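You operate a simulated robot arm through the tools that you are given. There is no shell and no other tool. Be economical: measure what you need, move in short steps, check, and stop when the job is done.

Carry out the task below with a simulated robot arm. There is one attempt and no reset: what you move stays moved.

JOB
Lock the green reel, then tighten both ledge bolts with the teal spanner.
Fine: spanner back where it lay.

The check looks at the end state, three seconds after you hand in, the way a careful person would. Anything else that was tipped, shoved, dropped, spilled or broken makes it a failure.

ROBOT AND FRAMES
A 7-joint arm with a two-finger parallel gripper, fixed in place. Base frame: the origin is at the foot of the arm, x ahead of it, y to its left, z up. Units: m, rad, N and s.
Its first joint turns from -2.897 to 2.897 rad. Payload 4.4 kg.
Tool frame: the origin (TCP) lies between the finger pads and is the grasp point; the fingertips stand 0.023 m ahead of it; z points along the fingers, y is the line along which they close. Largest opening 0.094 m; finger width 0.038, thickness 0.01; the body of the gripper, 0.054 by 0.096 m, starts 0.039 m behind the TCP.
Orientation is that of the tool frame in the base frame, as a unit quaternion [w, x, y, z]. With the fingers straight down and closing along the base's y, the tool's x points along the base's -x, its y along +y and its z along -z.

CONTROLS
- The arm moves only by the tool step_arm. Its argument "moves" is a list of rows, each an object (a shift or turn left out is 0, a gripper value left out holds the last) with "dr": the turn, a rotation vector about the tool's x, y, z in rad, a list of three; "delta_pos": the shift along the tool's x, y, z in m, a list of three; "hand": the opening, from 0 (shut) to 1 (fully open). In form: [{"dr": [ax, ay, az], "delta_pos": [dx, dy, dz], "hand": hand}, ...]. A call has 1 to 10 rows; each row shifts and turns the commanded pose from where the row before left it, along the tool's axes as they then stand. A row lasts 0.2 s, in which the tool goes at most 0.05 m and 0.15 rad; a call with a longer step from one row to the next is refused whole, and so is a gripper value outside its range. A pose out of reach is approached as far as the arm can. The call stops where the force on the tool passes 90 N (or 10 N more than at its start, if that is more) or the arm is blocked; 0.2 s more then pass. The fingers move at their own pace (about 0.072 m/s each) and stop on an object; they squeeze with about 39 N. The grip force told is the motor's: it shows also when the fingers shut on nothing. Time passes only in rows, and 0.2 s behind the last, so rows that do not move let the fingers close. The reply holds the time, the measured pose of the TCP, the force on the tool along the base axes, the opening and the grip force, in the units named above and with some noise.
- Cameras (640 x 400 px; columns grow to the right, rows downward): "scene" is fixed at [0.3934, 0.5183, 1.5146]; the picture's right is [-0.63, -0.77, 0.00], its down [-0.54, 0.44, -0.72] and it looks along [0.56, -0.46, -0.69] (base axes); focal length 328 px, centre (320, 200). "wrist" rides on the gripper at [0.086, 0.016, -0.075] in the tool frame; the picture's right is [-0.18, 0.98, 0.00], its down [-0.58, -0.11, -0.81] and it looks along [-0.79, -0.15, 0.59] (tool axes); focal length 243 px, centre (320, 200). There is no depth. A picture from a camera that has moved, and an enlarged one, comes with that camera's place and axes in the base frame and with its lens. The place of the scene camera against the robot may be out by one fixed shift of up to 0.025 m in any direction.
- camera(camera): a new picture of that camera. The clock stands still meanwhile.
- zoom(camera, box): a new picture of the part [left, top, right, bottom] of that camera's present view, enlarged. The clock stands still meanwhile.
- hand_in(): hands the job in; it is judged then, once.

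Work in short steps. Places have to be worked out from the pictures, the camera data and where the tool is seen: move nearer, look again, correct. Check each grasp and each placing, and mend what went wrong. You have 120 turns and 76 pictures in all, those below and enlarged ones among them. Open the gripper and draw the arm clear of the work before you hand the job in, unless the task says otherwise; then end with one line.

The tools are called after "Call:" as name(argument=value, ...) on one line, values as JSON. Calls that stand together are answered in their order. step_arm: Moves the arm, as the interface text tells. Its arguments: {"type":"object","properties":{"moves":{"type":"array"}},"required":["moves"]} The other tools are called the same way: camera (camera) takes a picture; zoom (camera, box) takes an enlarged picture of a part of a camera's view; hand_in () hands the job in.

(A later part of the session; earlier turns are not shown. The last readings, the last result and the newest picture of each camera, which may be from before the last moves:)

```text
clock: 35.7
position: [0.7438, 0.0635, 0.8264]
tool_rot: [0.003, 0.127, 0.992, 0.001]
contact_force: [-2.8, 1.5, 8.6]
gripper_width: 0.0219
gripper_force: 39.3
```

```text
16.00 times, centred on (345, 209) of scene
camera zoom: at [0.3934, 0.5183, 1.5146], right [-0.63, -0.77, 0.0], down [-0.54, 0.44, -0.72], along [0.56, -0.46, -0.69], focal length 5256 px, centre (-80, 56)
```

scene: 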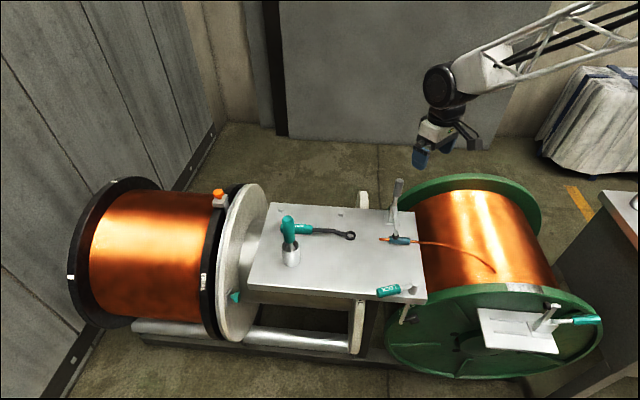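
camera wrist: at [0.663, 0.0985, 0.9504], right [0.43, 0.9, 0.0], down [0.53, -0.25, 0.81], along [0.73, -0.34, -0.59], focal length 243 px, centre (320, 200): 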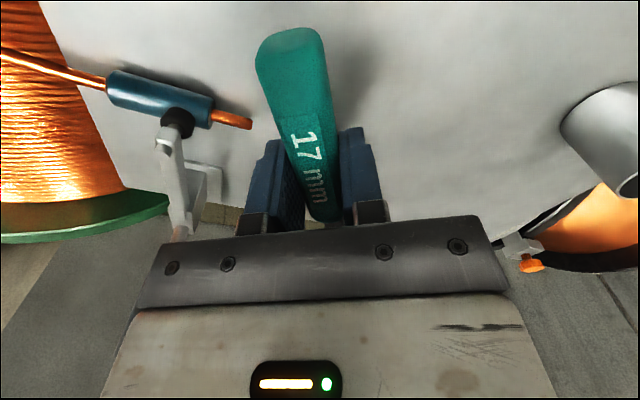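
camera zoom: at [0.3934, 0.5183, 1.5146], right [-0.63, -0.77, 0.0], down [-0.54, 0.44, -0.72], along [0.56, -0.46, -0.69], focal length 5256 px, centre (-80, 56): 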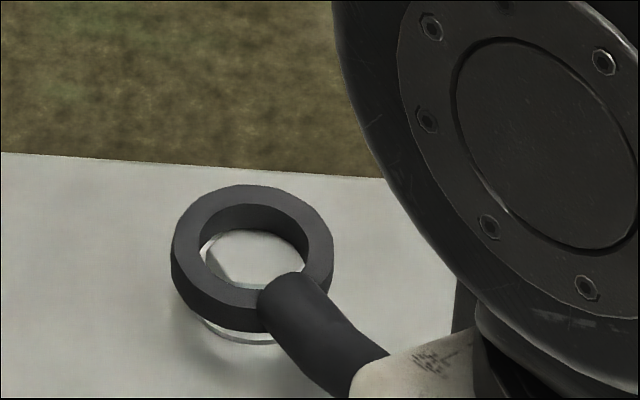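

The head is ~4 mm into the ring but seating has stopped, possibly the hex isn't angularly aligned. I try a small clockwise turn about the bolt while keeping light downward load.

Call:
step_arm(moves=[{"delta_pos": [-0.0002, 0.007, -0.002], "dr": [0, 0, 0.05]}, {"delta_pos": [-0.0002, 0.007, 0], "dr": [0, 0, 0.05]}, {}])

Call:
zoom(camera="scene", box=[330, 198, 360, 220])

```text
clock: 36.5
position: [0.7467, 0.0778, 0.8279]
tool_rot: [0.002, 0.177, 0.984, 0.001]
contact_force: [0.1, 0.4, -1.9]
gripper_width: 0.0217
gripper_force: 39.2
```

```text
16.00 times, centred on (345, 209) of scene
camera zoom: at [0.3934, 0.5183, 1.5146], right [-0.63, -0.77, 0.0], down [-0.54, 0.44, -0.72], along [0.56, -0.46, -0.69], focal length 5256 px, centre (-80, 56)
```

zoom: 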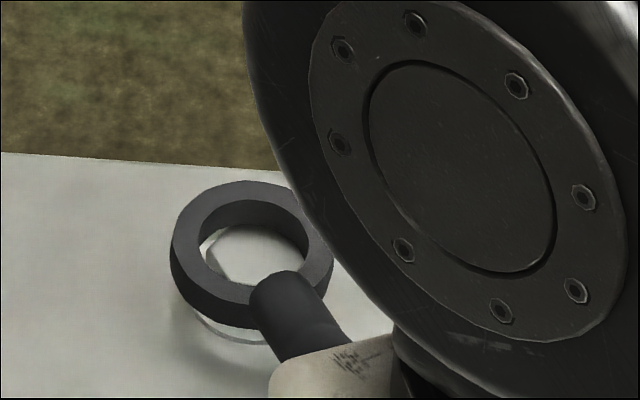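

Zero contact after lifting 1.5 mm, and the ring's lower rear edge lies over the head: the ring was resting on top of the head, ~5 mm too near the camera, and pitched in the grip. I lift, level the pitch, shift it away from the camera and recheck.

Call:
step_arm(moves=[{"delta_pos": [0, 0, -0.012]}, {"delta_pos": [-0.0043, -0.003, 0]}, {"dr": [0, 0.045, 0]}, {}])

Call:
zoom(camera="scene", box=[330, 195, 360, 220])

```text
clock: 37.5
position: [0.7508, 0.0745, 0.8407]
tool_rot: [-0.019, 0.177, 0.984, 0.004]
contact_force: [-1.3, 0.6, -1.2]
gripper_width: 0.0219
gripper_force: 38.7
```

```text
16.00 times, centred on (345, 208) of scene
camera zoom: at [0.3934, 0.5183, 1.5146], right [-0.63, -0.77, 0.0], down [-0.54, 0.44, -0.72], along [0.56, -0.46, -0.69], focal length 5256 px, centre (-80, 80)
```

zoom: 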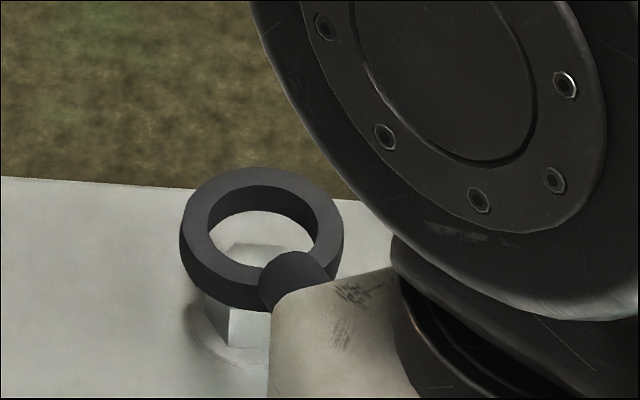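

Call:
step_arm(moves=[{"delta_pos": [-0.0024, -0.0004, 0]}, {"delta_pos": [0, 0, 0.005]}, {}])

Call:
zoom(camera="scene", box=[330, 195, 360, 220])

```text
clock: 38.3
position: [0.7523, 0.0721, 0.835]
tool_rot: [-0.02, 0.178, 0.984, 0.005]
contact_force: [-0.1, 0.1, -3.6]
gripper_width: 0.0215
gripper_force: 39.0
```

```text
16.00 times, centred on (345, 208) of scene
camera zoom: at [0.3934, 0.5183, 1.5146], right [-0.63, -0.77, 0.0], down [-0.54, 0.44, -0.72], along [0.56, -0.46, -0.69], focal length 5256 px, centre (-80, 80)
```

zoom: 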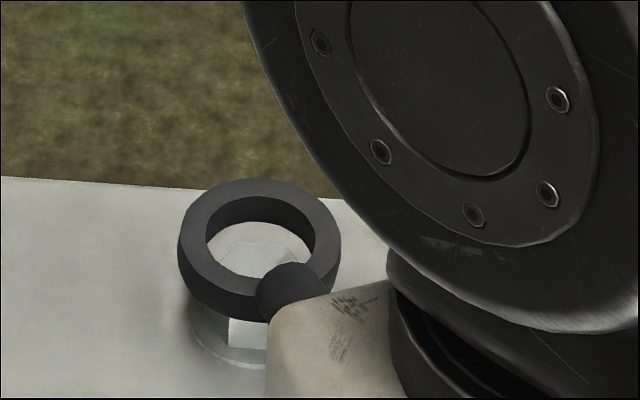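

Looks concentric with ~2.5 mm gap. I lower further.

Call:
step_arm(moves=[{"delta_pos": [-0.0002, 0.0003, 0.003]}, {"delta_pos": [0, 0, 0.003]}, {}])

Call:
zoom(camera="scene", box=[330, 195, 360, 220])

```text
clock: 39.1
position: [0.753, 0.0741, 0.83]
tool_rot: [-0.019, 0.177, 0.984, 0.005]
contact_force: [1.3, -0.8, 2.4]
gripper_width: 0.0216
gripper_force: 39.2
```

```text
16.00 times, centred on (345, 208) of scene
camera zoom: at [0.3934, 0.5183, 1.5146], right [-0.63, -0.77, 0.0], down [-0.54, 0.44, -0.72], along [0.56, -0.46, -0.69], focal length 5256 px, centre (-80, 80)
```

zoom: 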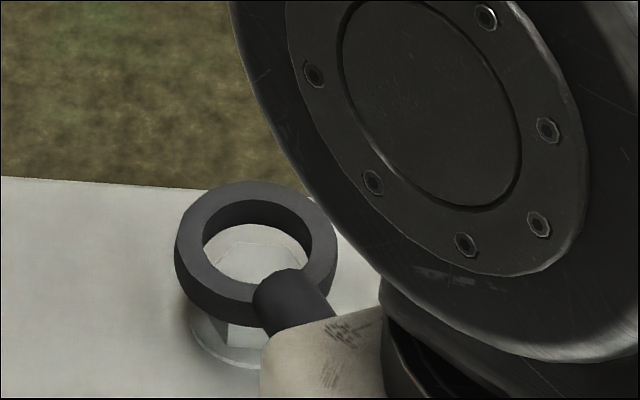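

Touching again; through the hole there's excess gap behind the hex (~1.5 mm), so the ring is now slightly too far. I shift it back 1.5 mm and press lightly.

Call:
step_arm(moves=[{"delta_pos": [0, 0, -0.002]}, {"delta_pos": [0.0015, 0.0004, 0]}, {"delta_pos": [0, 0, 0.003]}, {"delta_pos": [0, 0, 0.002]}, {}])

Call:
zoom(camera="scene", box=[330, 195, 360, 220])

```text
clock: 40.3
position: [0.7511, 0.0745, 0.8262]
tool_rot: [-0.018, 0.178, 0.984, 0.006]
contact_force: [-1.5, -4.9, 9.7]
gripper_width: 0.0218
gripper_force: 38.8
```

```text
16.00 times, centred on (345, 208) of scene
camera zoom: at [0.3934, 0.5183, 1.5146], right [-0.63, -0.77, 0.0], down [-0.54, 0.44, -0.72], along [0.56, -0.46, -0.69], focal length 5256 px, centre (-80, 80)
```

zoom: 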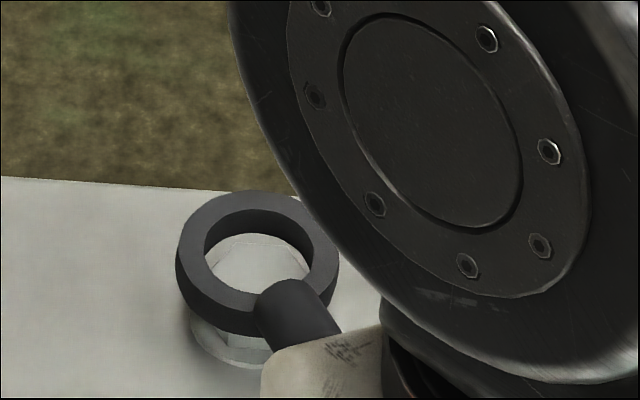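

Now concentric and in light contact. I rotate clockwise slowly with this preload so the hex can drop in.

Call:
step_arm(moves=[{"delta_pos": [-0.0002, 0.0071, 0], "dr": [0, 0, 0.05]}, {"delta_pos": [-0.0002, 0.0071, 0], "dr": [0, 0, 0.05]}, {"delta_pos": [-0.0002, 0.0071, 0.001], "dr": [0, 0, 0.05]}, {}])

Call:
zoom(camera="scene", box=[330, 195, 360, 220])

```text
clock: 41.3
position: [0.7598, 0.0928, 0.8259]
tool_rot: [-0.02, 0.251, 0.968, 0.004]
contact_force: [1.7, -12.2, 11.8]
gripper_width: 0.0216
gripper_force: 38.8
```

```text
16.00 times, centred on (345, 208) of scene
camera zoom: at [0.3934, 0.5183, 1.5146], right [-0.63, -0.77, 0.0], down [-0.54, 0.44, -0.72], along [0.56, -0.46, -0.69], focal length 5256 px, centre (-80, 80)
```

zoom: 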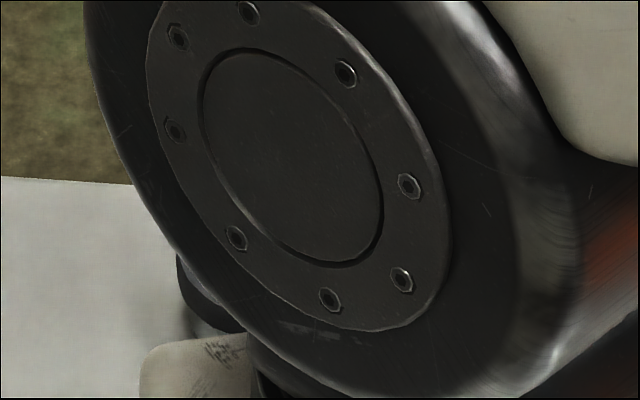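

The view is blocked but tangential resistance appeared (~10 N). I continue clockwise a bit and read the force.

Call:
step_arm(moves=[{"delta_pos": [-0.0002, 0.0071, 0], "dr": [0, 0, 0.05]}])

Call:
step_arm(moves=[{"delta_pos": [-0.0002, 0.0071, 0], "dr": [0, 0, 0.05]}])

Call:
step_arm(moves=[{"delta_pos": [-0.0002, 0.0071, 0], "dr": [0, 0, 0.05]}])

```text
clock: 41.7
position: [0.7634, 0.0985, 0.8257]
tool_rot: [-0.02, 0.275, 0.961, 0.004]
contact_force: [-8.8, -24.7, 24.2]
gripper_width: 0.0216
gripper_force: 39.0
```

```text
clock: 42.1
position: [0.7665, 0.1057, 0.8248]
tool_rot: [-0.021, 0.299, 0.954, 0.004]
contact_force: [-19.7, -32.2, 34.8]
gripper_width: 0.0214
gripper_force: 39.4
```

```text
clock: 42.5
position: [0.7714, 0.1105, 0.8262]
tool_rot: [-0.02, 0.322, 0.947, 0.001]
contact_force: [-25.7, -34.5, 44.0]
gripper_width: 0.0219
gripper_force: 39.1
```

Resistance is growing (~43 N tangential, 44 N up). I look at the whole scene for unwanted contact before going on.

Call:
zoom(camera="scene", box=[240, 130, 440, 260])

Call:
camera(camera="wrist")

```text
3.08 times, centred on (340, 195) of scene
camera zoom: at [0.3934, 0.5183, 1.5146], right [-0.63, -0.77, 0.0], down [-0.54, 0.44, -0.72], along [0.56, -0.46, -0.69], focal length 1011 px, centre (258, 215)
```

zoom: 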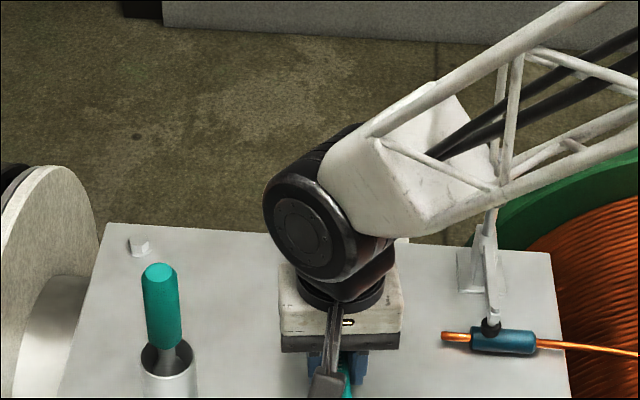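

```text
26 pictures are left
camera wrist: at [0.7144, 0.1751, 0.9037], right [0.75, 0.67, -0.01], down [0.42, -0.45, 0.78], along [0.52, -0.59, -0.62], focal length 243 px, centre (320, 200)
```

wrist: 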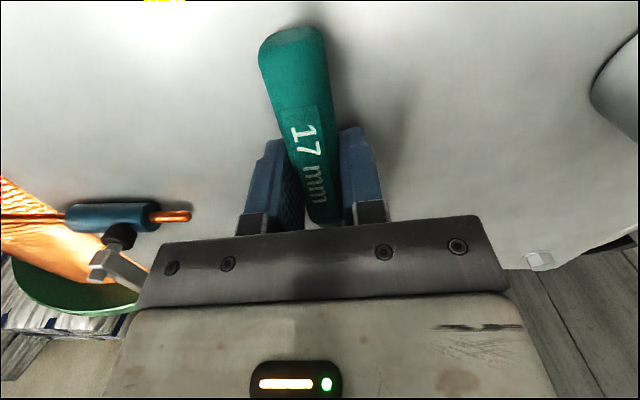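

No stray contact is visible. The resistance looks like the bolt being turned; I continue clockwise.

Call:
step_arm(moves=[{"delta_pos": [-0.0002, 0.0071, -0.001], "dr": [0, 0, 0.05]}])

Call:
step_arm(moves=[{"delta_pos": [-0.0002, 0.0071, -0.001], "dr": [0, 0, 0.05]}])

Call:
step_arm(moves=[{"delta_pos": [-0.0002, 0.0071, 0], "dr": [0, 0, 0.05]}])

```text
clock: 42.9
position: [0.7767, 0.116, 0.8266]
tool_rot: [-0.02, 0.345, 0.938, 0.001]
contact_force: [-16.5, -29.9, 29.8]
gripper_width: 0.0217
gripper_force: 39.5
```

```text
clock: 43.3
position: [0.781, 0.1224, 0.8267]
tool_rot: [-0.019, 0.371, 0.928, 0.002]
contact_force: [-2.6, -17.3, 7.1]
gripper_width: 0.0217
gripper_force: 39.4
```

```text
clock: 43.7
position: [0.7852, 0.1283, 0.826]
tool_rot: [-0.021, 0.39, 0.92, 0.0]
contact_force: [-0.2, -0.3, -3.1]
gripper_width: 0.0219
gripper_force: 39.0
```

Contact vanished after lifting 2 mm, so it had been rubbing on the head, not engaged. At this heading (134°) a flat of the hex may line up; I probe downwards gently.

Call:
step_arm(moves=[{"delta_pos": [0, 0, 0.002]}])

Call:
step_arm(moves=[{"delta_pos": [0, 0, 0.002]}])

```text
clock: 44.1
position: [0.7856, 0.1277, 0.8262]
tool_rot: [-0.019, 0.392, 0.92, 0.001]
contact_force: [-16.2, 4.2, 20.2]
gripper_width: 0.0217
gripper_force: 38.8
```

```text
clock: 44.5
position: [0.7864, 0.1271, 0.8256]
tool_rot: [-0.019, 0.392, 0.92, 0.0]
contact_force: [-30.1, 3.3, 50.6]
gripper_width: 0.0217
gripper_force: 39.1
```

That is a stiff contact (handle on ledge), so the ring is not seated. I lift 1.5 cm, swing back counter-clockwise to a heading where the scene camera sees the ring, and re-align.

Call:
step_arm(moves=[{"delta_pos": [0, 0, -0.018]}, {"delta_pos": [-0.0007, -0.0142, 0], "dr": [0, 0, -0.1]}, {"delta_pos": [-0.0007, -0.0142, 0], "dr": [0, 0, -0.1]}, {"delta_pos": [-0.0007, -0.0142, 0], "dr": [0, 0, -0.1]}, {"delta_pos": [-0.0007, -0.0142, 0], "dr": [0, 0, -0.1]}, {"delta_pos": [-0.0007, -0.0142, 0], "dr": [0, 0, -0.1]}, {}])

Call:
zoom(camera="scene", box=[330, 195, 360, 220])

```text
clock: 46.1
position: [0.7479, 0.0671, 0.8409]
tool_rot: [-0.02, 0.152, 0.988, 0.005]
contact_force: [0.4, 0.3, -3.9]
gripper_width: 0.0217
gripper_force: 39.1
```

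```text
16.00 times, centred on (345, 208) of scene
camera zoom: at [0.3934, 0.5183, 1.5146], right [-0.63, -0.77, 0.0], down [-0.54, 0.44, -0.72], along [0.56, -0.46, -0.69], focal length 5256 px, centre (-80, 80)
```

zoom: 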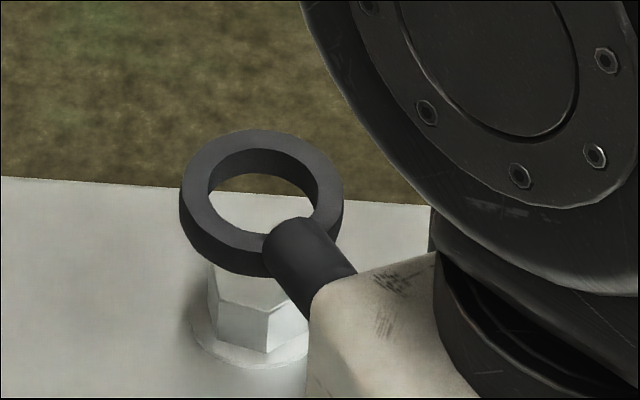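

The bolt head has turned ~17° clockwise, so it did engage and turn. The spanner is pitched up again in the grip; I tilt to level it, come down a little and check alignment to re-engage fully.

Call:
step_arm(moves=[{"delta_pos": [-0.0012, 0, 0], "dr": [0, 0.05, 0]}, {"delta_pos": [0, 0, 0.004]}, {}])

Call:
zoom(camera="scene", box=[330, 195, 360, 220])

```text
clock: 46.9
position: [0.7502, 0.0662, 0.8366]
tool_rot: [-0.044, 0.152, 0.987, 0.01]
contact_force: [-0.8, -0.4, -2.8]
gripper_width: 0.0217
gripper_force: 39.0
```

```text
16.00 times, centred on (345, 208) of scene
camera zoom: at [0.3934, 0.5183, 1.5146], right [-0.63, -0.77, 0.0], down [-0.54, 0.44, -0.72], along [0.56, -0.46, -0.69], focal length 5256 px, centre (-80, 80)
```

zoom: 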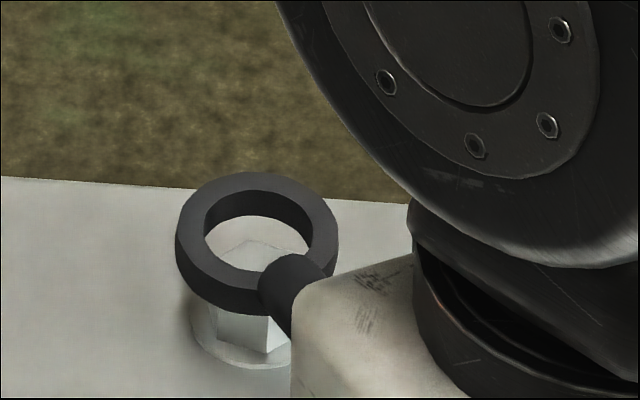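

Call:
step_arm(moves=[{"delta_pos": [0.0003, 0.0002, 0.002]}, {"delta_pos": [0, 0, 0.002]}, {}])

Call:
step_arm(moves=[{"delta_pos": [0, 0, 0.0015]}, {"delta_pos": [0, 0, 0.0015]}, {}])

```text
clock: 47.7
position: [0.7505, 0.0674, 0.8333]
tool_rot: [-0.043, 0.152, 0.987, 0.009]
contact_force: [-0.8, 0.5, -2.1]
gripper_width: 0.0215
gripper_force: 39.1
```

```text
clock: 48.5
position: [0.7503, 0.0665, 0.8307]
tool_rot: [-0.044, 0.153, 0.987, 0.01]
contact_force: [-1.8, 1.0, 10.3]
gripper_width: 0.0218
gripper_force: 38.7
```

Call:
zoom(camera="scene", box=[330, 195, 360, 220])

```text
16.00 times, centred on (345, 208) of scene
camera zoom: at [0.3934, 0.5183, 1.5146], right [-0.63, -0.77, 0.0], down [-0.54, 0.44, -0.72], along [0.56, -0.46, -0.69], focal length 5256 px, centre (-80, 80)
```

zoom: 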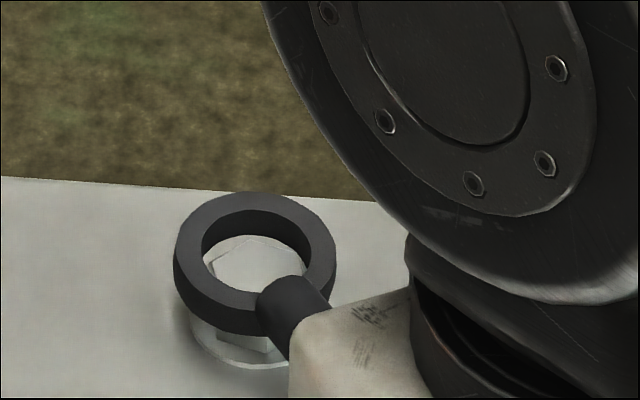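

The ring is concentric and resting at the head top. I rotate clockwise with this light preload (handle clear of the ledge) and watch force and height.

Call:
step_arm(moves=[{"delta_pos": [-0.0002, 0.0071, 0.0005], "dr": [0, 0, 0.05]}, {}])

Call:
step_arm(moves=[{"delta_pos": [-0.0002, 0.0071, 0.0005], "dr": [0, 0, 0.05]}, {}])

Call:
step_arm(moves=[{"delta_pos": [-0.0002, 0.0071, 0.0005], "dr": [0, 0, 0.05]}, {}])

```text
clock: 49.1
position: [0.7529, 0.0731, 0.8293]
tool_rot: [-0.044, 0.177, 0.983, 0.009]
contact_force: [3.2, -0.4, 8.7]
gripper_width: 0.0217
gripper_force: 38.9
```

```text
clock: 49.7
position: [0.7551, 0.0798, 0.8292]
tool_rot: [-0.043, 0.201, 0.979, 0.008]
contact_force: [6.0, -4.7, 8.9]
gripper_width: 0.0219
gripper_force: 39.1
```

```text
clock: 50.3
position: [0.7582, 0.0875, 0.8282]
tool_rot: [-0.044, 0.225, 0.973, 0.006]
contact_force: [3.3, -2.9, 9.2]
gripper_width: 0.0217
gripper_force: 39.1
```

Call:
step_arm(moves=[{"delta_pos": [-0.0002, 0.0071, 0], "dr": [0, 0, 0.05]}, {}])

Call:
step_arm(moves=[{"delta_pos": [-0.0002, 0.0071, 0], "dr": [0, 0, 0.05]}, {}])

Call:
step_arm(moves=[{"delta_pos": [-0.0002, 0.0071, 0], "dr": [0, 0, 0.05]}, {}])

Call:
step_arm(moves=[{"delta_pos": [-0.0002, 0.0071, 0], "dr": [0, 0, 0.05]}, {}])

```text
clock: 50.9
position: [0.7604, 0.0931, 0.8273]
tool_rot: [-0.046, 0.251, 0.967, 0.004]
contact_force: [-1.5, -5.2, 2.5]
gripper_width: 0.0218
gripper_force: 38.4
```

```text
clock: 51.5
position: [0.7634, 0.0992, 0.8268]
tool_rot: [-0.045, 0.274, 0.961, 0.004]
contact_force: [-4.9, -7.0, -1.2]
gripper_width: 0.0219
gripper_force: 38.6
```

```text
clock: 52.1
position: [0.7683, 0.1049, 0.8286]
tool_rot: [-0.045, 0.297, 0.954, 0.003]
contact_force: [0.3, -1.0, -2.6]
gripper_width: 0.0221
gripper_force: 39.2
```

```text
clock: 52.7
position: [0.772, 0.1109, 0.8282]
tool_rot: [-0.045, 0.321, 0.946, 0.001]
contact_force: [0.1, -0.4, -2.4]
gripper_width: 0.0218
gripper_force: 39.6
```

Contact has gone to zero at ~142°. I probe down gently to see whether the ring now slides over the head.

Call:
step_arm(moves=[{"delta_pos": [0, 0, 0.001]}, {}])

Call:
step_arm(moves=[{"delta_pos": [0, 0, 0.0015]}, {}])

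Call:
zoom(camera="scene", box=[325, 190, 365, 220])

```text
clock: 53.3
position: [0.773, 0.111, 0.828]
tool_rot: [-0.044, 0.321, 0.946, 0.002]
contact_force: [-2.4, 0.8, 6.8]
gripper_width: 0.0215
gripper_force: 39.3
```

```text
clock: 53.9
position: [0.7725, 0.1112, 0.8252]
tool_rot: [-0.045, 0.321, 0.946, 0.001]
contact_force: [3.4, -2.9, 9.1]
gripper_width: 0.0216
gripper_force: 38.7
```

```text
13.33 times, centred on (345, 205) of scene
camera zoom: at [0.3934, 0.5183, 1.5146], right [-0.63, -0.77, 0.0], down [-0.54, 0.44, -0.72], along [0.56, -0.46, -0.69], focal length 4380 px, centre (-13, 133)
```

zoom: 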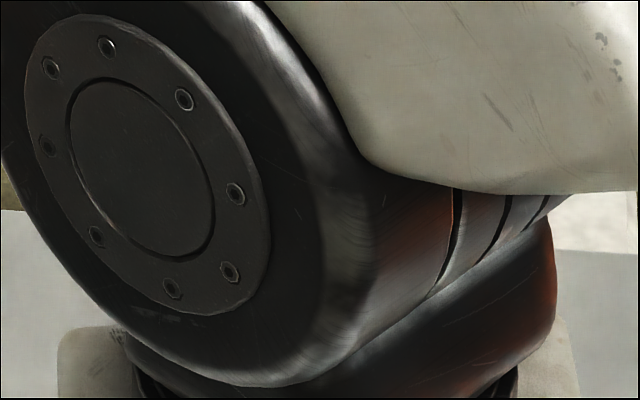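

View blocked here. Earlier engagement happened at ~14° short of a hex corner; with the bolt's new angle that is at heading ~133°, so I continue clockwise to there with preload.

Call:
step_arm(moves=[{"delta_pos": [-0.0002, 0.0071, 0], "dr": [0, 0, 0.05]}, {"delta_pos": [-0.0002, 0.0071, 0.0005], "dr": [0, 0, 0.05]}, {}])

Call:
step_arm(moves=[{"delta_pos": [-0.0001, 0.0035, 0.0005], "dr": [0, 0, 0.025]}, {}])

Call:
step_arm(moves=[{"delta_pos": [-0.0001, 0.0035, 0.0005], "dr": [0, 0, 0.025]}, {}])

Call:
step_arm(moves=[{"delta_pos": [-0.0002, 0.0071, 0], "dr": [0, 0, 0.05]}, {}])

```text
clock: 54.7
position: [0.781, 0.1207, 0.8251]
tool_rot: [-0.045, 0.368, 0.929, -0.001]
contact_force: [-21.6, -18.9, 31.2]
gripper_width: 0.0216
gripper_force: 38.9
```

```text
clock: 55.3
position: [0.7848, 0.1241, 0.8249]
tool_rot: [-0.045, 0.38, 0.924, 0.0]
contact_force: [-25.2, -23.8, 43.0]
gripper_width: 0.0217
gripper_force: 39.3
```

```text
clock: 55.9
position: [0.7873, 0.1265, 0.8248]
tool_rot: [-0.044, 0.391, 0.919, 0.0]
contact_force: [-40.9, -33.0, 62.1]
gripper_width: 0.0217
gripper_force: 38.8
```

```text
clock: 56.2
position: [0.7893, 0.1272, 0.8258]
tool_rot: [-0.044, 0.397, 0.917, -0.001]
contact_force: [-2.8, -1.0, 6.9]
gripper_width: 0.0216
gripper_force: 38.9
stopped in row 1: the force on the tool passed its limit (the readings are from after the stop); the commanded pose is now the measured one
```

Stiff contact again (handle on ledge). I lift, swing back into view and check the bolt's angle and the ring.

Call:
step_arm(moves=[{"delta_pos": [0, 0, -0.015]}, {"delta_pos": [-0.0007, -0.0142, 0], "dr": [0, 0, -0.1]}, {"delta_pos": [-0.0007, -0.0142, 0], "dr": [0, 0, -0.1]}, {"delta_pos": [-0.0007, -0.0142, 0], "dr": [0, 0, -0.1]}, {"delta_pos": [-0.0007, -0.0142, 0], "dr": [0, 0, -0.1]}, {"delta_pos": [-0.0007, -0.0142, 0], "dr": [0, 0, -0.1]}, {}])

Call:
zoom(camera="scene", box=[330, 195, 360, 220])

```text
clock: 57.8
position: [0.7516, 0.0682, 0.8402]
tool_rot: [-0.043, 0.158, 0.986, 0.009]
contact_force: [-0.4, -0.3, -1.7]
gripper_width: 0.0215
gripper_force: 39.2
```

```text
16.00 times, centred on (345, 208) of scene
camera zoom: at [0.3934, 0.5183, 1.5146], right [-0.63, -0.77, 0.0], down [-0.54, 0.44, -0.72], along [0.56, -0.46, -0.69], focal length 5256 px, centre (-80, 80)
```

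zoom: 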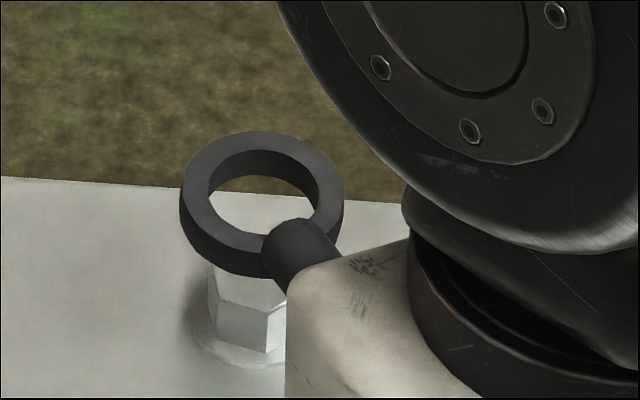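

The bolt hasn't moved further. I relevel the spanner, correct about 1 mm away from the camera, then come to light contact in small steps and search for the drop-in by force.

Call:
step_arm(moves=[{"delta_pos": [-0.0019, -0.0008, 0], "dr": [0, 0.05, 0]}, {"delta_pos": [0, 0, 0.005]}, {}])

Call:
step_arm(moves=[{"delta_pos": [0, 0, 0.001]}, {}])

Call:
step_arm(moves=[{"delta_pos": [0, 0, 0.001]}, {}])

Call:
step_arm(moves=[{"delta_pos": [0, 0, 0.001]}, {}])

Call:
zoom(camera="scene", box=[330, 195, 360, 220])

```text
clock: 58.6
position: [0.7504, 0.0665, 0.8358]
tool_rot: [-0.068, 0.159, 0.985, 0.013]
contact_force: [-0.7, -0.1, -2.3]
gripper_width: 0.022
gripper_force: 38.8
```

```text
clock: 59.2
position: [0.7513, 0.0671, 0.8357]
tool_rot: [-0.069, 0.159, 0.985, 0.012]
contact_force: [0.0, -0.3, -2.6]
gripper_width: 0.0218
gripper_force: 39.3
```

```text
clock: 59.8
position: [0.7513, 0.0663, 0.8341]
tool_rot: [-0.069, 0.158, 0.985, 0.013]
contact_force: [0.0, 0.0, -3.0]
gripper_width: 0.022
gripper_force: 39.7
```

```text
clock: 60.4
position: [0.7517, 0.067, 0.8331]
tool_rot: [-0.067, 0.159, 0.985, 0.014]
contact_force: [-3.5, -2.2, 9.4]
gripper_width: 0.0215
gripper_force: 39.3
```

```text
16.00 times, centred on (345, 208) of scene
camera zoom: at [0.3934, 0.5183, 1.5146], right [-0.63, -0.77, 0.0], down [-0.54, 0.44, -0.72], along [0.56, -0.46, -0.69], focal length 5256 px, centre (-80, 80)
```

zoom: 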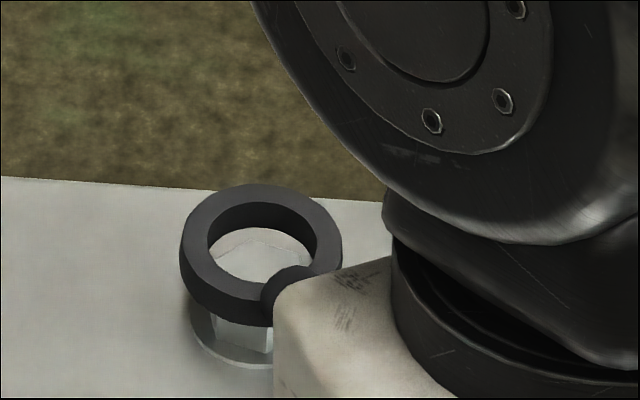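

Contact at the head top; ring now ~0.6 mm right and ~1 mm too far. I correct by that and retry, with a small follow-up search.

Call:
step_arm(moves=[{"delta_pos": [0, 0, -0.001]}, {"delta_pos": [0.0007, 0.001, 0]}, {"delta_pos": [0, 0, 0.001]}, {}])

Call:
step_arm(moves=[{"delta_pos": [0, 0, 0.001]}, {}])

Call:
step_arm(moves=[{"delta_pos": [0, 0, 0.001]}, {}])

```text
clock: 61.4
position: [0.7503, 0.0675, 0.8325]
tool_rot: [-0.069, 0.158, 0.985, 0.013]
contact_force: [-3.9, -2.6, 0.0]
gripper_width: 0.0215
gripper_force: 39.4
```

```text
clock: 62.0
position: [0.7506, 0.0667, 0.8315]
tool_rot: [-0.069, 0.158, 0.985, 0.013]
contact_force: [-9.3, -3.0, 9.1]
gripper_width: 0.0217
gripper_force: 39.0
```

```text
clock: 62.6
position: [0.7518, 0.0685, 0.8311]
tool_rot: [-0.068, 0.16, 0.985, 0.014]
contact_force: [-3.5, -2.7, 9.3]
gripper_width: 0.0218
gripper_force: 38.9
```

Working hypothesis: hex socket with its corner along the handle, loose by ~±14°, so it drops in when the handle points near a hex corner (now ~147°). I rotate there with the ring centred, then lower.

Call:
step_arm(moves=[{"delta_pos": [0, 0, -0.002]}, {"delta_pos": [-0.0002, 0.0078, 0], "dr": [0, 0, 0.055]}, {"delta_pos": [-0.0002, 0.0078, 0], "dr": [0, 0, 0.055]}, {"delta_pos": [-0.0002, 0.0078, 0], "dr": [0, 0, 0.055]}, {"delta_pos": [-0.0002, 0.0078, 0], "dr": [0, 0, 0.055]}, {}])

Call:
step_arm(moves=[{"delta_pos": [0, 0, 0.0015]}, {}])

Call:
step_arm(moves=[{"delta_pos": [0, 0, 0.001]}, {}])

Call:
step_arm(moves=[{"delta_pos": [0, 0, 0.001]}, {}])

```text
clock: 64.0
position: [0.7639, 0.0955, 0.8327]
tool_rot: [-0.069, 0.266, 0.962, 0.005]
contact_force: [-0.2, -0.3, -2.9]
gripper_width: 0.0218
gripper_force: 39.2
```

```text
clock: 64.6
position: [0.7639, 0.0964, 0.8309]
tool_rot: [-0.068, 0.265, 0.962, 0.006]
contact_force: [-0.7, -0.9, 2.4]
gripper_width: 0.0217
gripper_force: 39.4
```

```text
clock: 65.2
position: [0.764, 0.0968, 0.8304]
tool_rot: [-0.07, 0.266, 0.961, 0.005]
contact_force: [-1.2, 1.1, 10.5]
gripper_width: 0.0218
gripper_force: 39.0
```

```text
clock: 65.8
position: [0.763, 0.0971, 0.8299]
tool_rot: [-0.069, 0.265, 0.962, 0.005]
contact_force: [1.4, -0.9, 11.3]
gripper_width: 0.0216
gripper_force: 39.2
```

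Still on top. I run a small search around this point, looking for a drop of the vertical force.

Call:
step_arm(moves=[{"delta_pos": [0, 0, -0.001]}, {"delta_pos": [0.0007, 0, 0]}, {"delta_pos": [0, 0, 0.001]}, {}])

Call:
step_arm(moves=[{"delta_pos": [0, 0, -0.001]}, {"delta_pos": [0, 0.0007, 0]}, {"delta_pos": [0, 0, 0.001]}, {}])

Call:
step_arm(moves=[{"delta_pos": [0, 0, -0.001]}, {"delta_pos": [-0.0007, 0, 0]}, {"delta_pos": [0, 0, 0.001]}, {}])

Call:
step_arm(moves=[{"delta_pos": [0, 0, -0.001]}, {"delta_pos": [-0.0007, 0, 0]}, {"delta_pos": [0, 0, 0.001]}, {}])

Call:
step_arm(moves=[{"delta_pos": [0, 0, -0.001]}, {"delta_pos": [0, -0.0007, 0]}, {"delta_pos": [0, 0, 0.001]}, {}])

Call:
step_arm(moves=[{"delta_pos": [0, 0, -0.001]}, {"delta_pos": [0, -0.0007, 0]}, {"delta_pos": [0, 0, 0.001]}, {}])

Call:
step_arm(moves=[{"delta_pos": [0, 0, -0.001]}, {"delta_pos": [0.0007, 0, 0]}, {"delta_pos": [0, 0, 0.001]}, {}])

Call:
step_arm(moves=[{"delta_pos": [0, 0, -0.001]}, {"delta_pos": [0.0007, 0, 0]}, {"delta_pos": [0, 0, 0.001]}, {}])

```text
clock: 66.8
position: [0.7625, 0.0972, 0.8289]
tool_rot: [-0.071, 0.265, 0.962, 0.005]
contact_force: [0.1, 0.5, -2.1]
gripper_width: 0.0215
gripper_force: 39.8
```

```text
clock: 67.8
position: [0.7631, 0.0968, 0.8283]
tool_rot: [-0.07, 0.266, 0.962, 0.006]
contact_force: [0.5, 0.5, -2.2]
gripper_width: 0.0217
gripper_force: 39.5
```

```text
clock: 68.8
position: [0.7642, 0.098, 0.8296]
tool_rot: [-0.068, 0.266, 0.962, 0.006]
contact_force: [-2.1, -0.6, 1.7]
gripper_width: 0.0218
gripper_force: 39.4
```

```text
clock: 69.8
position: [0.7645, 0.0976, 0.8281]
tool_rot: [-0.069, 0.266, 0.961, 0.006]
contact_force: [-0.7, -0.4, 0.7]
gripper_width: 0.0215
gripper_force: 38.4
```

```text
clock: 70.8
position: [0.7639, 0.0952, 0.8283]
tool_rot: [-0.069, 0.266, 0.962, 0.005]
contact_force: [-5.0, 1.8, 4.3]
gripper_width: 0.0216
gripper_force: 38.7
```

```text
clock: 71.8
position: [0.7632, 0.0955, 0.8291]
tool_rot: [-0.069, 0.266, 0.962, 0.005]
contact_force: [1.8, 0.4, 2.3]
gripper_width: 0.0217
gripper_force: 39.1
```

```text
clock: 72.8
position: [0.7636, 0.096, 0.829]
tool_rot: [-0.069, 0.265, 0.962, 0.005]
contact_force: [-1.4, -1.8, 1.6]
gripper_width: 0.0218
gripper_force: 38.8
```

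```text
clock: 73.8
position: [0.7622, 0.0956, 0.829]
tool_rot: [-0.07, 0.266, 0.961, 0.005]
contact_force: [0.1, -0.8, -2.4]
gripper_width: 0.0219
gripper_force: 39.1
```

Clear pattern: force vanishes whenever the ring is 0.7 mm towards +x (tool). I go there, centre in y, and lower in steps.

Call:
step_arm(moves=[{"delta_pos": [0.0004, 0.0007, 0]}, {"delta_pos": [0, 0, 0.001]}, {}])

Call:
step_arm(moves=[{"delta_pos": [0, 0, 0.001]}, {}])

Call:
step_arm(moves=[{"delta_pos": [0, 0, 0.001]}, {}])

```text
clock: 74.6
position: [0.7627, 0.0954, 0.8281]
tool_rot: [-0.069, 0.266, 0.961, 0.005]
contact_force: [-1.7, 0.5, 1.7]
gripper_width: 0.0216
gripper_force: 38.8
```

```text
clock: 75.2
position: [0.7623, 0.0972, 0.8281]
tool_rot: [-0.07, 0.266, 0.961, 0.006]
contact_force: [-2.9, -4.1, 11.4]
gripper_width: 0.0217
gripper_force: 38.8
```

```text
clock: 75.8
position: [0.7622, 0.0966, 0.8262]
tool_rot: [-0.07, 0.265, 0.962, 0.006]
contact_force: [4.8, -8.0, 7.7]
gripper_width: 0.0215
gripper_force: 38.8
```

Contact again with side forces, perhaps partly inside. I swing back 9° within the slack without lifting, to view it.

Call:
step_arm(moves=[{"delta_pos": [0, 0, -0.0008]}, {"delta_pos": [-0.0002, -0.0078, 0], "dr": [0, 0, -0.055]}, {"delta_pos": [-0.0002, -0.0078, 0], "dr": [0, 0, -0.055]}, {"delta_pos": [-0.0002, -0.0078, 0], "dr": [0, 0, -0.055]}, {}])

Call:
zoom(camera="scene", box=[330, 195, 360, 220])

```text
clock: 77.0
position: [0.7514, 0.0763, 0.8275]
tool_rot: [-0.068, 0.185, 0.98, 0.011]
contact_force: [-0.3, -0.3, -2.6]
gripper_width: 0.0218
gripper_force: 38.6
```

```text
16.00 times, centred on (345, 208) of scene
camera zoom: at [0.3934, 0.5183, 1.5146], right [-0.63, -0.77, 0.0], down [-0.54, 0.44, -0.72], along [0.56, -0.46, -0.69], focal length 5256 px, centre (-80, 80)
```

zoom: 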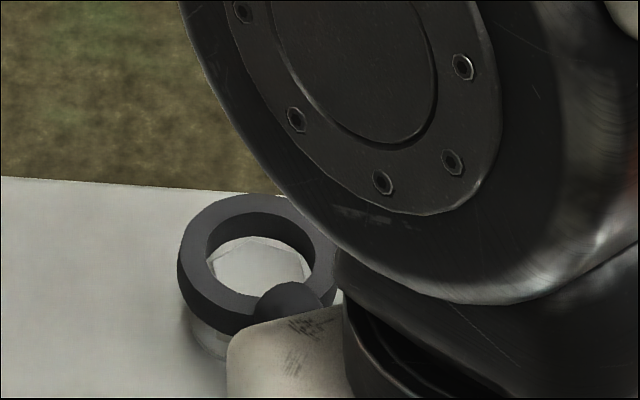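

The hex pokes into the ring (~2 mm in) with no force. The ring is still pitched up a few mm, so I seat it by tilting the spanner level in small steps.

Call:
step_arm(moves=[{"delta_pos": [-0.0004, 0, 0], "dr": [0, 0.013, 0]}, {}])

Call:
step_arm(moves=[{"delta_pos": [-0.0004, 0, 0], "dr": [0, 0.013, 0]}, {}])

Call:
step_arm(moves=[{"delta_pos": [-0.0004, 0, 0], "dr": [0, 0.013, 0]}, {}])

```text
clock: 77.6
position: [0.7525, 0.0756, 0.8275]
tool_rot: [-0.075, 0.185, 0.98, 0.013]
contact_force: [-8.2, 2.1, 11.2]
gripper_width: 0.0216
gripper_force: 39.2
```

```text
clock: 78.2
position: [0.7528, 0.0751, 0.8272]
tool_rot: [-0.081, 0.184, 0.979, 0.013]
contact_force: [0.7, 4.2, 7.3]
gripper_width: 0.0219
gripper_force: 38.5
```

```text
clock: 78.8
position: [0.7523, 0.0748, 0.8255]
tool_rot: [-0.087, 0.185, 0.979, 0.015]
contact_force: [-2.1, 4.3, 3.6]
gripper_width: 0.0219
gripper_force: 39.3
```

Call:
step_arm(moves=[{"delta_pos": [0.0006, 0, 0], "dr": [0, 0.013, 0]}, {}])

Call:
step_arm(moves=[{"delta_pos": [-0.0001, 0.0035, 0], "dr": [0, 0, 0.025]}, {"delta_pos": [-0.0001, -0.0035, 0], "dr": [0, 0.01, -0.025]}, {}])

Call:
zoom(camera="scene", box=[330, 195, 360, 220])

```text
clock: 79.4
position: [0.7523, 0.0757, 0.8266]
tool_rot: [-0.094, 0.185, 0.978, 0.017]
contact_force: [3.8, 1.4, 9.4]
gripper_width: 0.022
gripper_force: 39.4
```

```text
clock: 80.2
position: [0.7522, 0.0754, 0.8264]
tool_rot: [-0.099, 0.185, 0.978, 0.017]
contact_force: [3.1, 1.4, 9.9]
gripper_width: 0.0219
gripper_force: 38.2
```

```text
16.00 times, centred on (345, 208) of scene
camera zoom: at [0.3934, 0.5183, 1.5146], right [-0.63, -0.77, 0.0], down [-0.54, 0.44, -0.72], along [0.56, -0.46, -0.69], focal length 5256 px, centre (-80, 80)
```

zoom: 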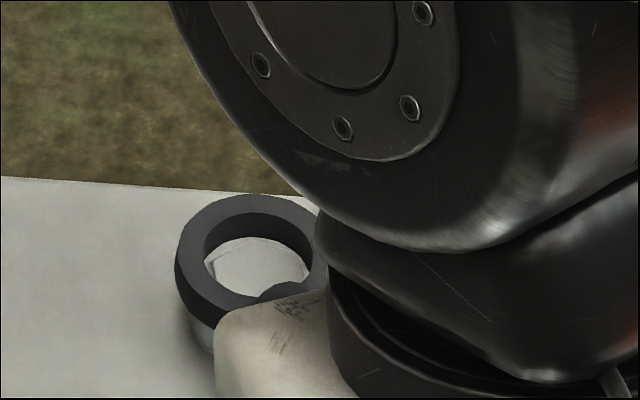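

The ring is concentric and still on the head (hole edge flush with hex), so it's an angle mismatch. I rotate clockwise in small steps about the true vertical with the present preload, watching for the vertical force to drop.

Call:
step_arm(moves=[{"delta_pos": [0, 0.0042, 0], "dr": [-0.006, 0, 0.0294]}, {}])

Call:
step_arm(moves=[{"delta_pos": [-0.0001, 0.0042, 0], "dr": [-0.006, 0, 0.0294]}, {}])

Call:
step_arm(moves=[{"delta_pos": [-0.0001, 0.0042, 0], "dr": [-0.006, 0, 0.0294]}, {}])

Call:
step_arm(moves=[{"delta_pos": [-0.0001, 0.0042, 0], "dr": [-0.006, 0, 0.0294]}, {}])

Call:
step_arm(moves=[{"delta_pos": [-0.0001, 0.0042, 0], "dr": [-0.006, 0, 0.0294]}, {}])

Call:
step_arm(moves=[{"delta_pos": [-0.0001, 0.0042, 0], "dr": [-0.006, 0, 0.0294]}, {}])

Call:
step_arm(moves=[{"delta_pos": [-0.0001, 0.0042, 0], "dr": [-0.006, 0, 0.0294]}, {}])

```text
clock: 80.8
position: [0.7543, 0.0805, 0.8276]
tool_rot: [-0.098, 0.2, 0.975, 0.019]
contact_force: [3.3, 0.3, 5.5]
gripper_width: 0.0218
gripper_force: 38.7
```

```text
clock: 81.4
position: [0.7554, 0.0834, 0.8274]
tool_rot: [-0.099, 0.214, 0.972, 0.02]
contact_force: [1.8, -2.0, 1.3]
gripper_width: 0.0218
gripper_force: 38.3
```

```text
clock: 82.0
position: [0.758, 0.088, 0.8277]
tool_rot: [-0.098, 0.229, 0.968, 0.021]
contact_force: [0.0, -0.5, -2.6]
gripper_width: 0.0219
gripper_force: 38.8
```

```text
clock: 82.6
position: [0.76, 0.0915, 0.8287]
tool_rot: [-0.098, 0.243, 0.965, 0.023]
contact_force: [0.0, -1.7, -1.1]
gripper_width: 0.022
gripper_force: 39.0
```

```text
clock: 83.2
position: [0.7621, 0.0957, 0.8273]
tool_rot: [-0.097, 0.258, 0.961, 0.025]
contact_force: [-3.9, -2.1, -0.7]
gripper_width: 0.0218
gripper_force: 38.9
```

```text
clock: 83.8
position: [0.7641, 0.0983, 0.8256]
tool_rot: [-0.096, 0.273, 0.957, 0.026]
contact_force: [0.3, -5.3, 0.2]
gripper_width: 0.0218
gripper_force: 39.7
```

```text
clock: 84.4
position: [0.7661, 0.1023, 0.8269]
tool_rot: [-0.096, 0.286, 0.953, 0.027]
contact_force: [-0.8, -6.7, 1.5]
gripper_width: 0.0218
gripper_force: 39.1
```

The force fell to zero around 150–153° — that's the aligned angle. I go back to ~152° and lower the ring there by tilt steps.

Call:
step_arm(moves=[{"delta_pos": [0, -0.0042, 0], "dr": [0.006, 0, -0.0294]}, {"delta_pos": [0, -0.0042, 0], "dr": [0.006, 0, -0.0294]}, {"delta_pos": [0, -0.0042, 0], "dr": [0.006, 0, -0.0294]}, {}])

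Call:
step_arm(moves=[{"delta_pos": [-0.0003, 0, 0], "dr": [0, 0.012, 0]}, {}])

Call:
step_arm(moves=[{"delta_pos": [-0.0003, 0, 0], "dr": [0, 0.012, 0]}, {}])

Call:
step_arm(moves=[{"delta_pos": [-0.0003, 0, 0], "dr": [0, 0.012, 0]}, {}])

```text
clock: 85.4
position: [0.7607, 0.0915, 0.8274]
tool_rot: [-0.097, 0.243, 0.965, 0.022]
contact_force: [-0.5, 0.7, -3.0]
gripper_width: 0.022
gripper_force: 39.2
```

```text
clock: 86.0
position: [0.7599, 0.0914, 0.8281]
tool_rot: [-0.103, 0.243, 0.964, 0.024]
contact_force: [-7.2, -0.3, 11.2]
gripper_width: 0.0219
gripper_force: 39.0
```

```text
clock: 86.6
position: [0.7597, 0.0898, 0.8281]
tool_rot: [-0.11, 0.242, 0.964, 0.026]
contact_force: [-8.1, -5.7, 8.7]
gripper_width: 0.0218
gripper_force: 39.3
```

```text
clock: 87.2
position: [0.7608, 0.0906, 0.827]
tool_rot: [-0.115, 0.242, 0.963, 0.027]
contact_force: [-10.7, -3.3, 13.7]
gripper_width: 0.0218
gripper_force: 38.6
```

The side force pushes towards tool +x; I follow it by ~1 mm in two steps.

Call:
step_arm(moves=[{"delta_pos": [0.0006, 0, 0.0001]}, {}])

Call:
step_arm(moves=[{"delta_pos": [0.0006, 0, 0.0001]}, {}])

Call:
step_arm(moves=[{"delta_pos": [0.0006, 0, 0.0001]}, {}])

Call:
step_arm(moves=[{"delta_pos": [-0.0002, 0, 0.001]}, {}])

```text
clock: 87.8
position: [0.7601, 0.0903, 0.8267]
tool_rot: [-0.114, 0.243, 0.963, 0.027]
contact_force: [1.3, -9.4, 9.1]
gripper_width: 0.0217
gripper_force: 39.1
```

```text
clock: 88.4
position: [0.7597, 0.0912, 0.8277]
tool_rot: [-0.114, 0.243, 0.963, 0.027]
contact_force: [6.1, -6.2, 6.2]
gripper_width: 0.0218
gripper_force: 38.8
```

```text
clock: 89.0
position: [0.7581, 0.0916, 0.8259]
tool_rot: [-0.116, 0.243, 0.963, 0.028]
contact_force: [5.5, -3.4, 6.5]
gripper_width: 0.0218
gripper_force: 39.1
```

```text
clock: 89.6
position: [0.7585, 0.0916, 0.8268]
tool_rot: [-0.114, 0.242, 0.963, 0.027]
contact_force: [-11.1, -7.5, 30.1]
gripper_width: 0.022
gripper_force: 38.7
```

Pitch slip in the grip is the problem. I'll release the spanner here (ring on the bolt, handle almost on the ledge), back off and look directly, then seat the ring from above.

Call:
step_arm(moves=[{"delta_pos": [0, 0, -0.001]}, {"hand": 0.4}, {}, {}, {"delta_pos": [0, 0, -0.03]}, {"delta_pos": [0, 0, -0.04]}, {"delta_pos": [0.03, 0, -0.03]}])

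Call:
step_arm(moves=[{"dr": [0, -0.115, 0]}, {"dr": [0, -0.115, 0]}, {"delta_pos": [0.04, 0, 0]}, {"delta_pos": [0.03, 0, -0.02]}, {}])

Call:
camera(camera="wrist")

Call:
zoom(camera="scene", box=[320, 185, 390, 235])

```text
clock: 91.2
position: [0.7528, 0.0956, 0.9312]
tool_rot: [-0.117, 0.243, 0.963, 0.027]
contact_force: [-0.1, 0.9, -0.3]
gripper_width: 0.0379
gripper_force: 0.0
```

```text
clock: 92.4
position: [0.6931, 0.1285, 0.9516]
tool_rot: [-0.004, 0.245, 0.97, 0.0]
contact_force: [-0.2, 0.7, -0.4]
gripper_width: 0.0377
gripper_force: 0.0
```

```text
17 pictures are left
camera wrist: at [0.6231, 0.1846, 1.027], right [0.63, 0.78, 0.0], down [0.47, -0.37, 0.8], along [0.62, -0.51, -0.6], focal length 243 px, centre (320, 200)
```

wrist: 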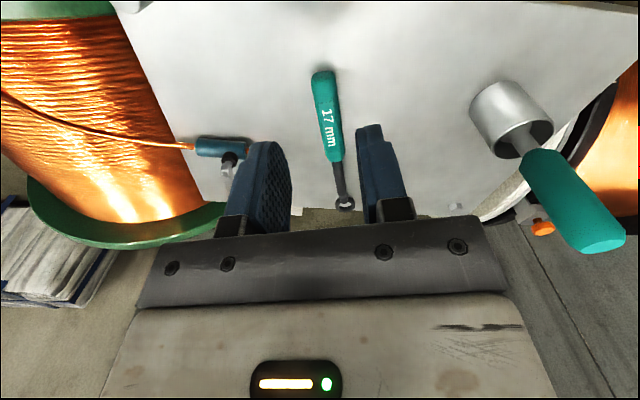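

```text
8.00 times, centred on (355, 210) of scene
camera zoom: at [0.3934, 0.5183, 1.5146], right [-0.63, -0.77, 0.0], down [-0.54, 0.44, -0.72], along [0.56, -0.46, -0.69], focal length 2628 px, centre (40, 120)
```

zoom: 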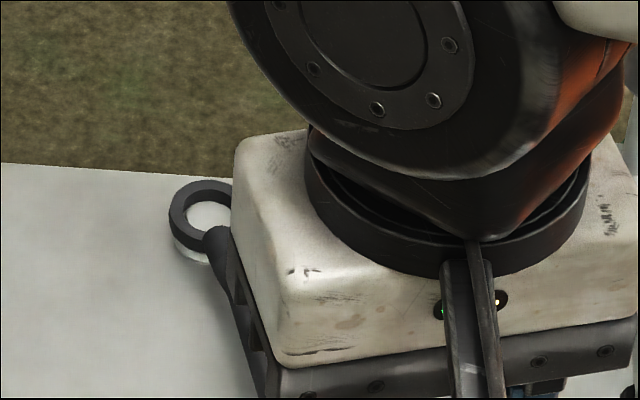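

Call:
zoom(camera="wrist", box=[325, 182, 369, 214])

```text
12.50 times, centred on (347, 198) of wrist
camera zoom: at [0.6231, 0.1846, 1.027], right [0.63, 0.78, 0.0], down [0.47, -0.37, 0.8], along [0.62, -0.51, -0.6], focal length 3033 px, centre (-18, 225)
```

zoom: 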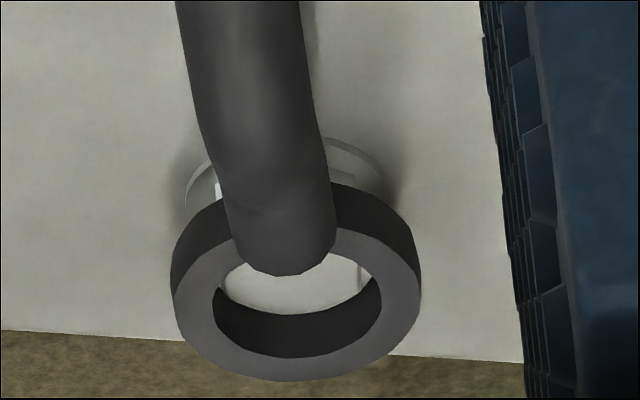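

The ring sits concentric but raised on the head. I move the closed fingers right above the ring to press it down; with the spanner free it can self-align.

Call:
step_arm(moves=[{"delta_pos": [-0.045, 0, 0], "hand": 0.0}, {"delta_pos": [-0.045, 0, 0]}, {"delta_pos": [-0.045, 0, 0]}, {"delta_pos": [-0.045, 0, 0]}, {"delta_pos": [-0.046, -0.001, 0]}, {"delta_pos": [0, 0, 0.04]}, {"delta_pos": [0, 0, 0.04]}, {"delta_pos": [0, 0, 0.02]}, {}])

Call:
step_arm(moves=[{"delta_pos": [0, 0, 0.006]}, {}])

Call:
step_arm(moves=[{"delta_pos": [0, 0, 0.003]}, {}])

Call:
step_arm(moves=[{"delta_pos": [0, 0, 0.002]}, {}])

Call:
step_arm(moves=[{"delta_pos": [0, 0, 0.002]}, {}])

```text
clock: 94.4
position: [0.8905, 0.0181, 0.8498]
tool_rot: [-0.004, 0.244, 0.97, -0.001]
contact_force: [-0.4, 0.2, -1.1]
gripper_width: 0.0001
gripper_force: 38.6
```

```text
clock: 95.0
position: [0.8893, 0.0199, 0.8447]
tool_rot: [-0.004, 0.245, 0.97, -0.001]
contact_force: [0.6, 0.9, 0.9]
gripper_width: 0.0
gripper_force: 38.7
```

```text
clock: 95.6
position: [0.8903, 0.0185, 0.8412]
tool_rot: [-0.003, 0.245, 0.97, -0.001]
contact_force: [-5.0, -1.4, 16.6]
gripper_width: 0.0
gripper_force: 39.0
```

```text
clock: 96.2
position: [0.8921, 0.0197, 0.8428]
tool_rot: [-0.003, 0.244, 0.97, 0.0]
contact_force: [-19.9, -2.9, 53.7]
gripper_width: 0.0
gripper_force: 39.1
```

```text
clock: 96.8
position: [0.8918, 0.0201, 0.8417]
tool_rot: [-0.001, 0.245, 0.97, 0.0]
contact_force: [0.9, -0.2, 1.6]
gripper_width: 0.0
gripper_force: 39.4
stopped in row 2: the force on the tool passed its limit (the readings are from after the stop); the commanded pose is now the measured one
```

Call:
zoom(camera="scene", box=[325, 190, 365, 220])

```text
13.33 times, centred on (345, 205) of scene
camera zoom: at [0.3934, 0.5183, 1.5146], right [-0.63, -0.77, 0.0], down [-0.54, 0.44, -0.72], along [0.56, -0.46, -0.69], focal length 4380 px, centre (-13, 133)
```

zoom: 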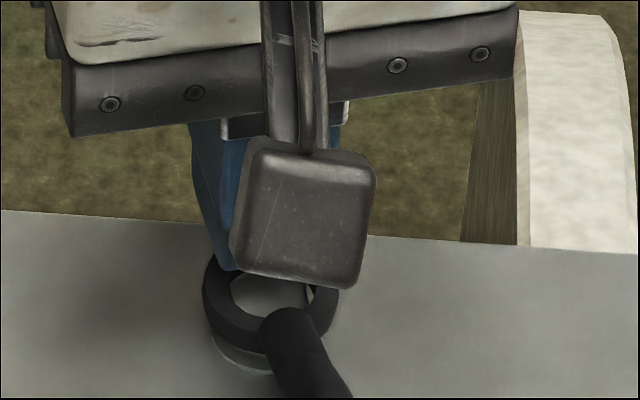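

The first bolt may already be near its stop, but I need a sure engagement. I'll regrasp nearer the ring (on the shaft, 0.08 m from it) for a stiffer hold with the tool vertical.

Call:
step_arm(moves=[{"delta_pos": [0, 0, -0.04]}, {"delta_pos": [0.045, -0.001, -0.01], "hand": 0.5}, {"delta_pos": [0.0465, -0.0015, 0]}, {"delta_pos": [0, 0, 0.03]}, {}])

Call:
camera(camera="wrist")

```text
clock: 98.0
position: [0.8096, 0.0606, 0.8602]
tool_rot: [-0.001, 0.244, 0.97, 0.001]
contact_force: [-0.6, 0.4, -1.0]
gripper_width: 0.0471
gripper_force: 0.1
```

```text
13 pictures are left
camera wrist: at [0.7399, 0.1166, 0.9359], right [0.63, 0.78, 0.0], down [0.46, -0.37, 0.81], along [0.63, -0.51, -0.59], focal length 243 px, centre (320, 200)
```

wrist: 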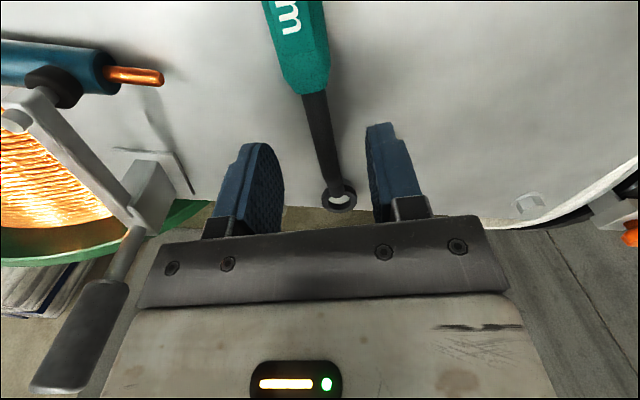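

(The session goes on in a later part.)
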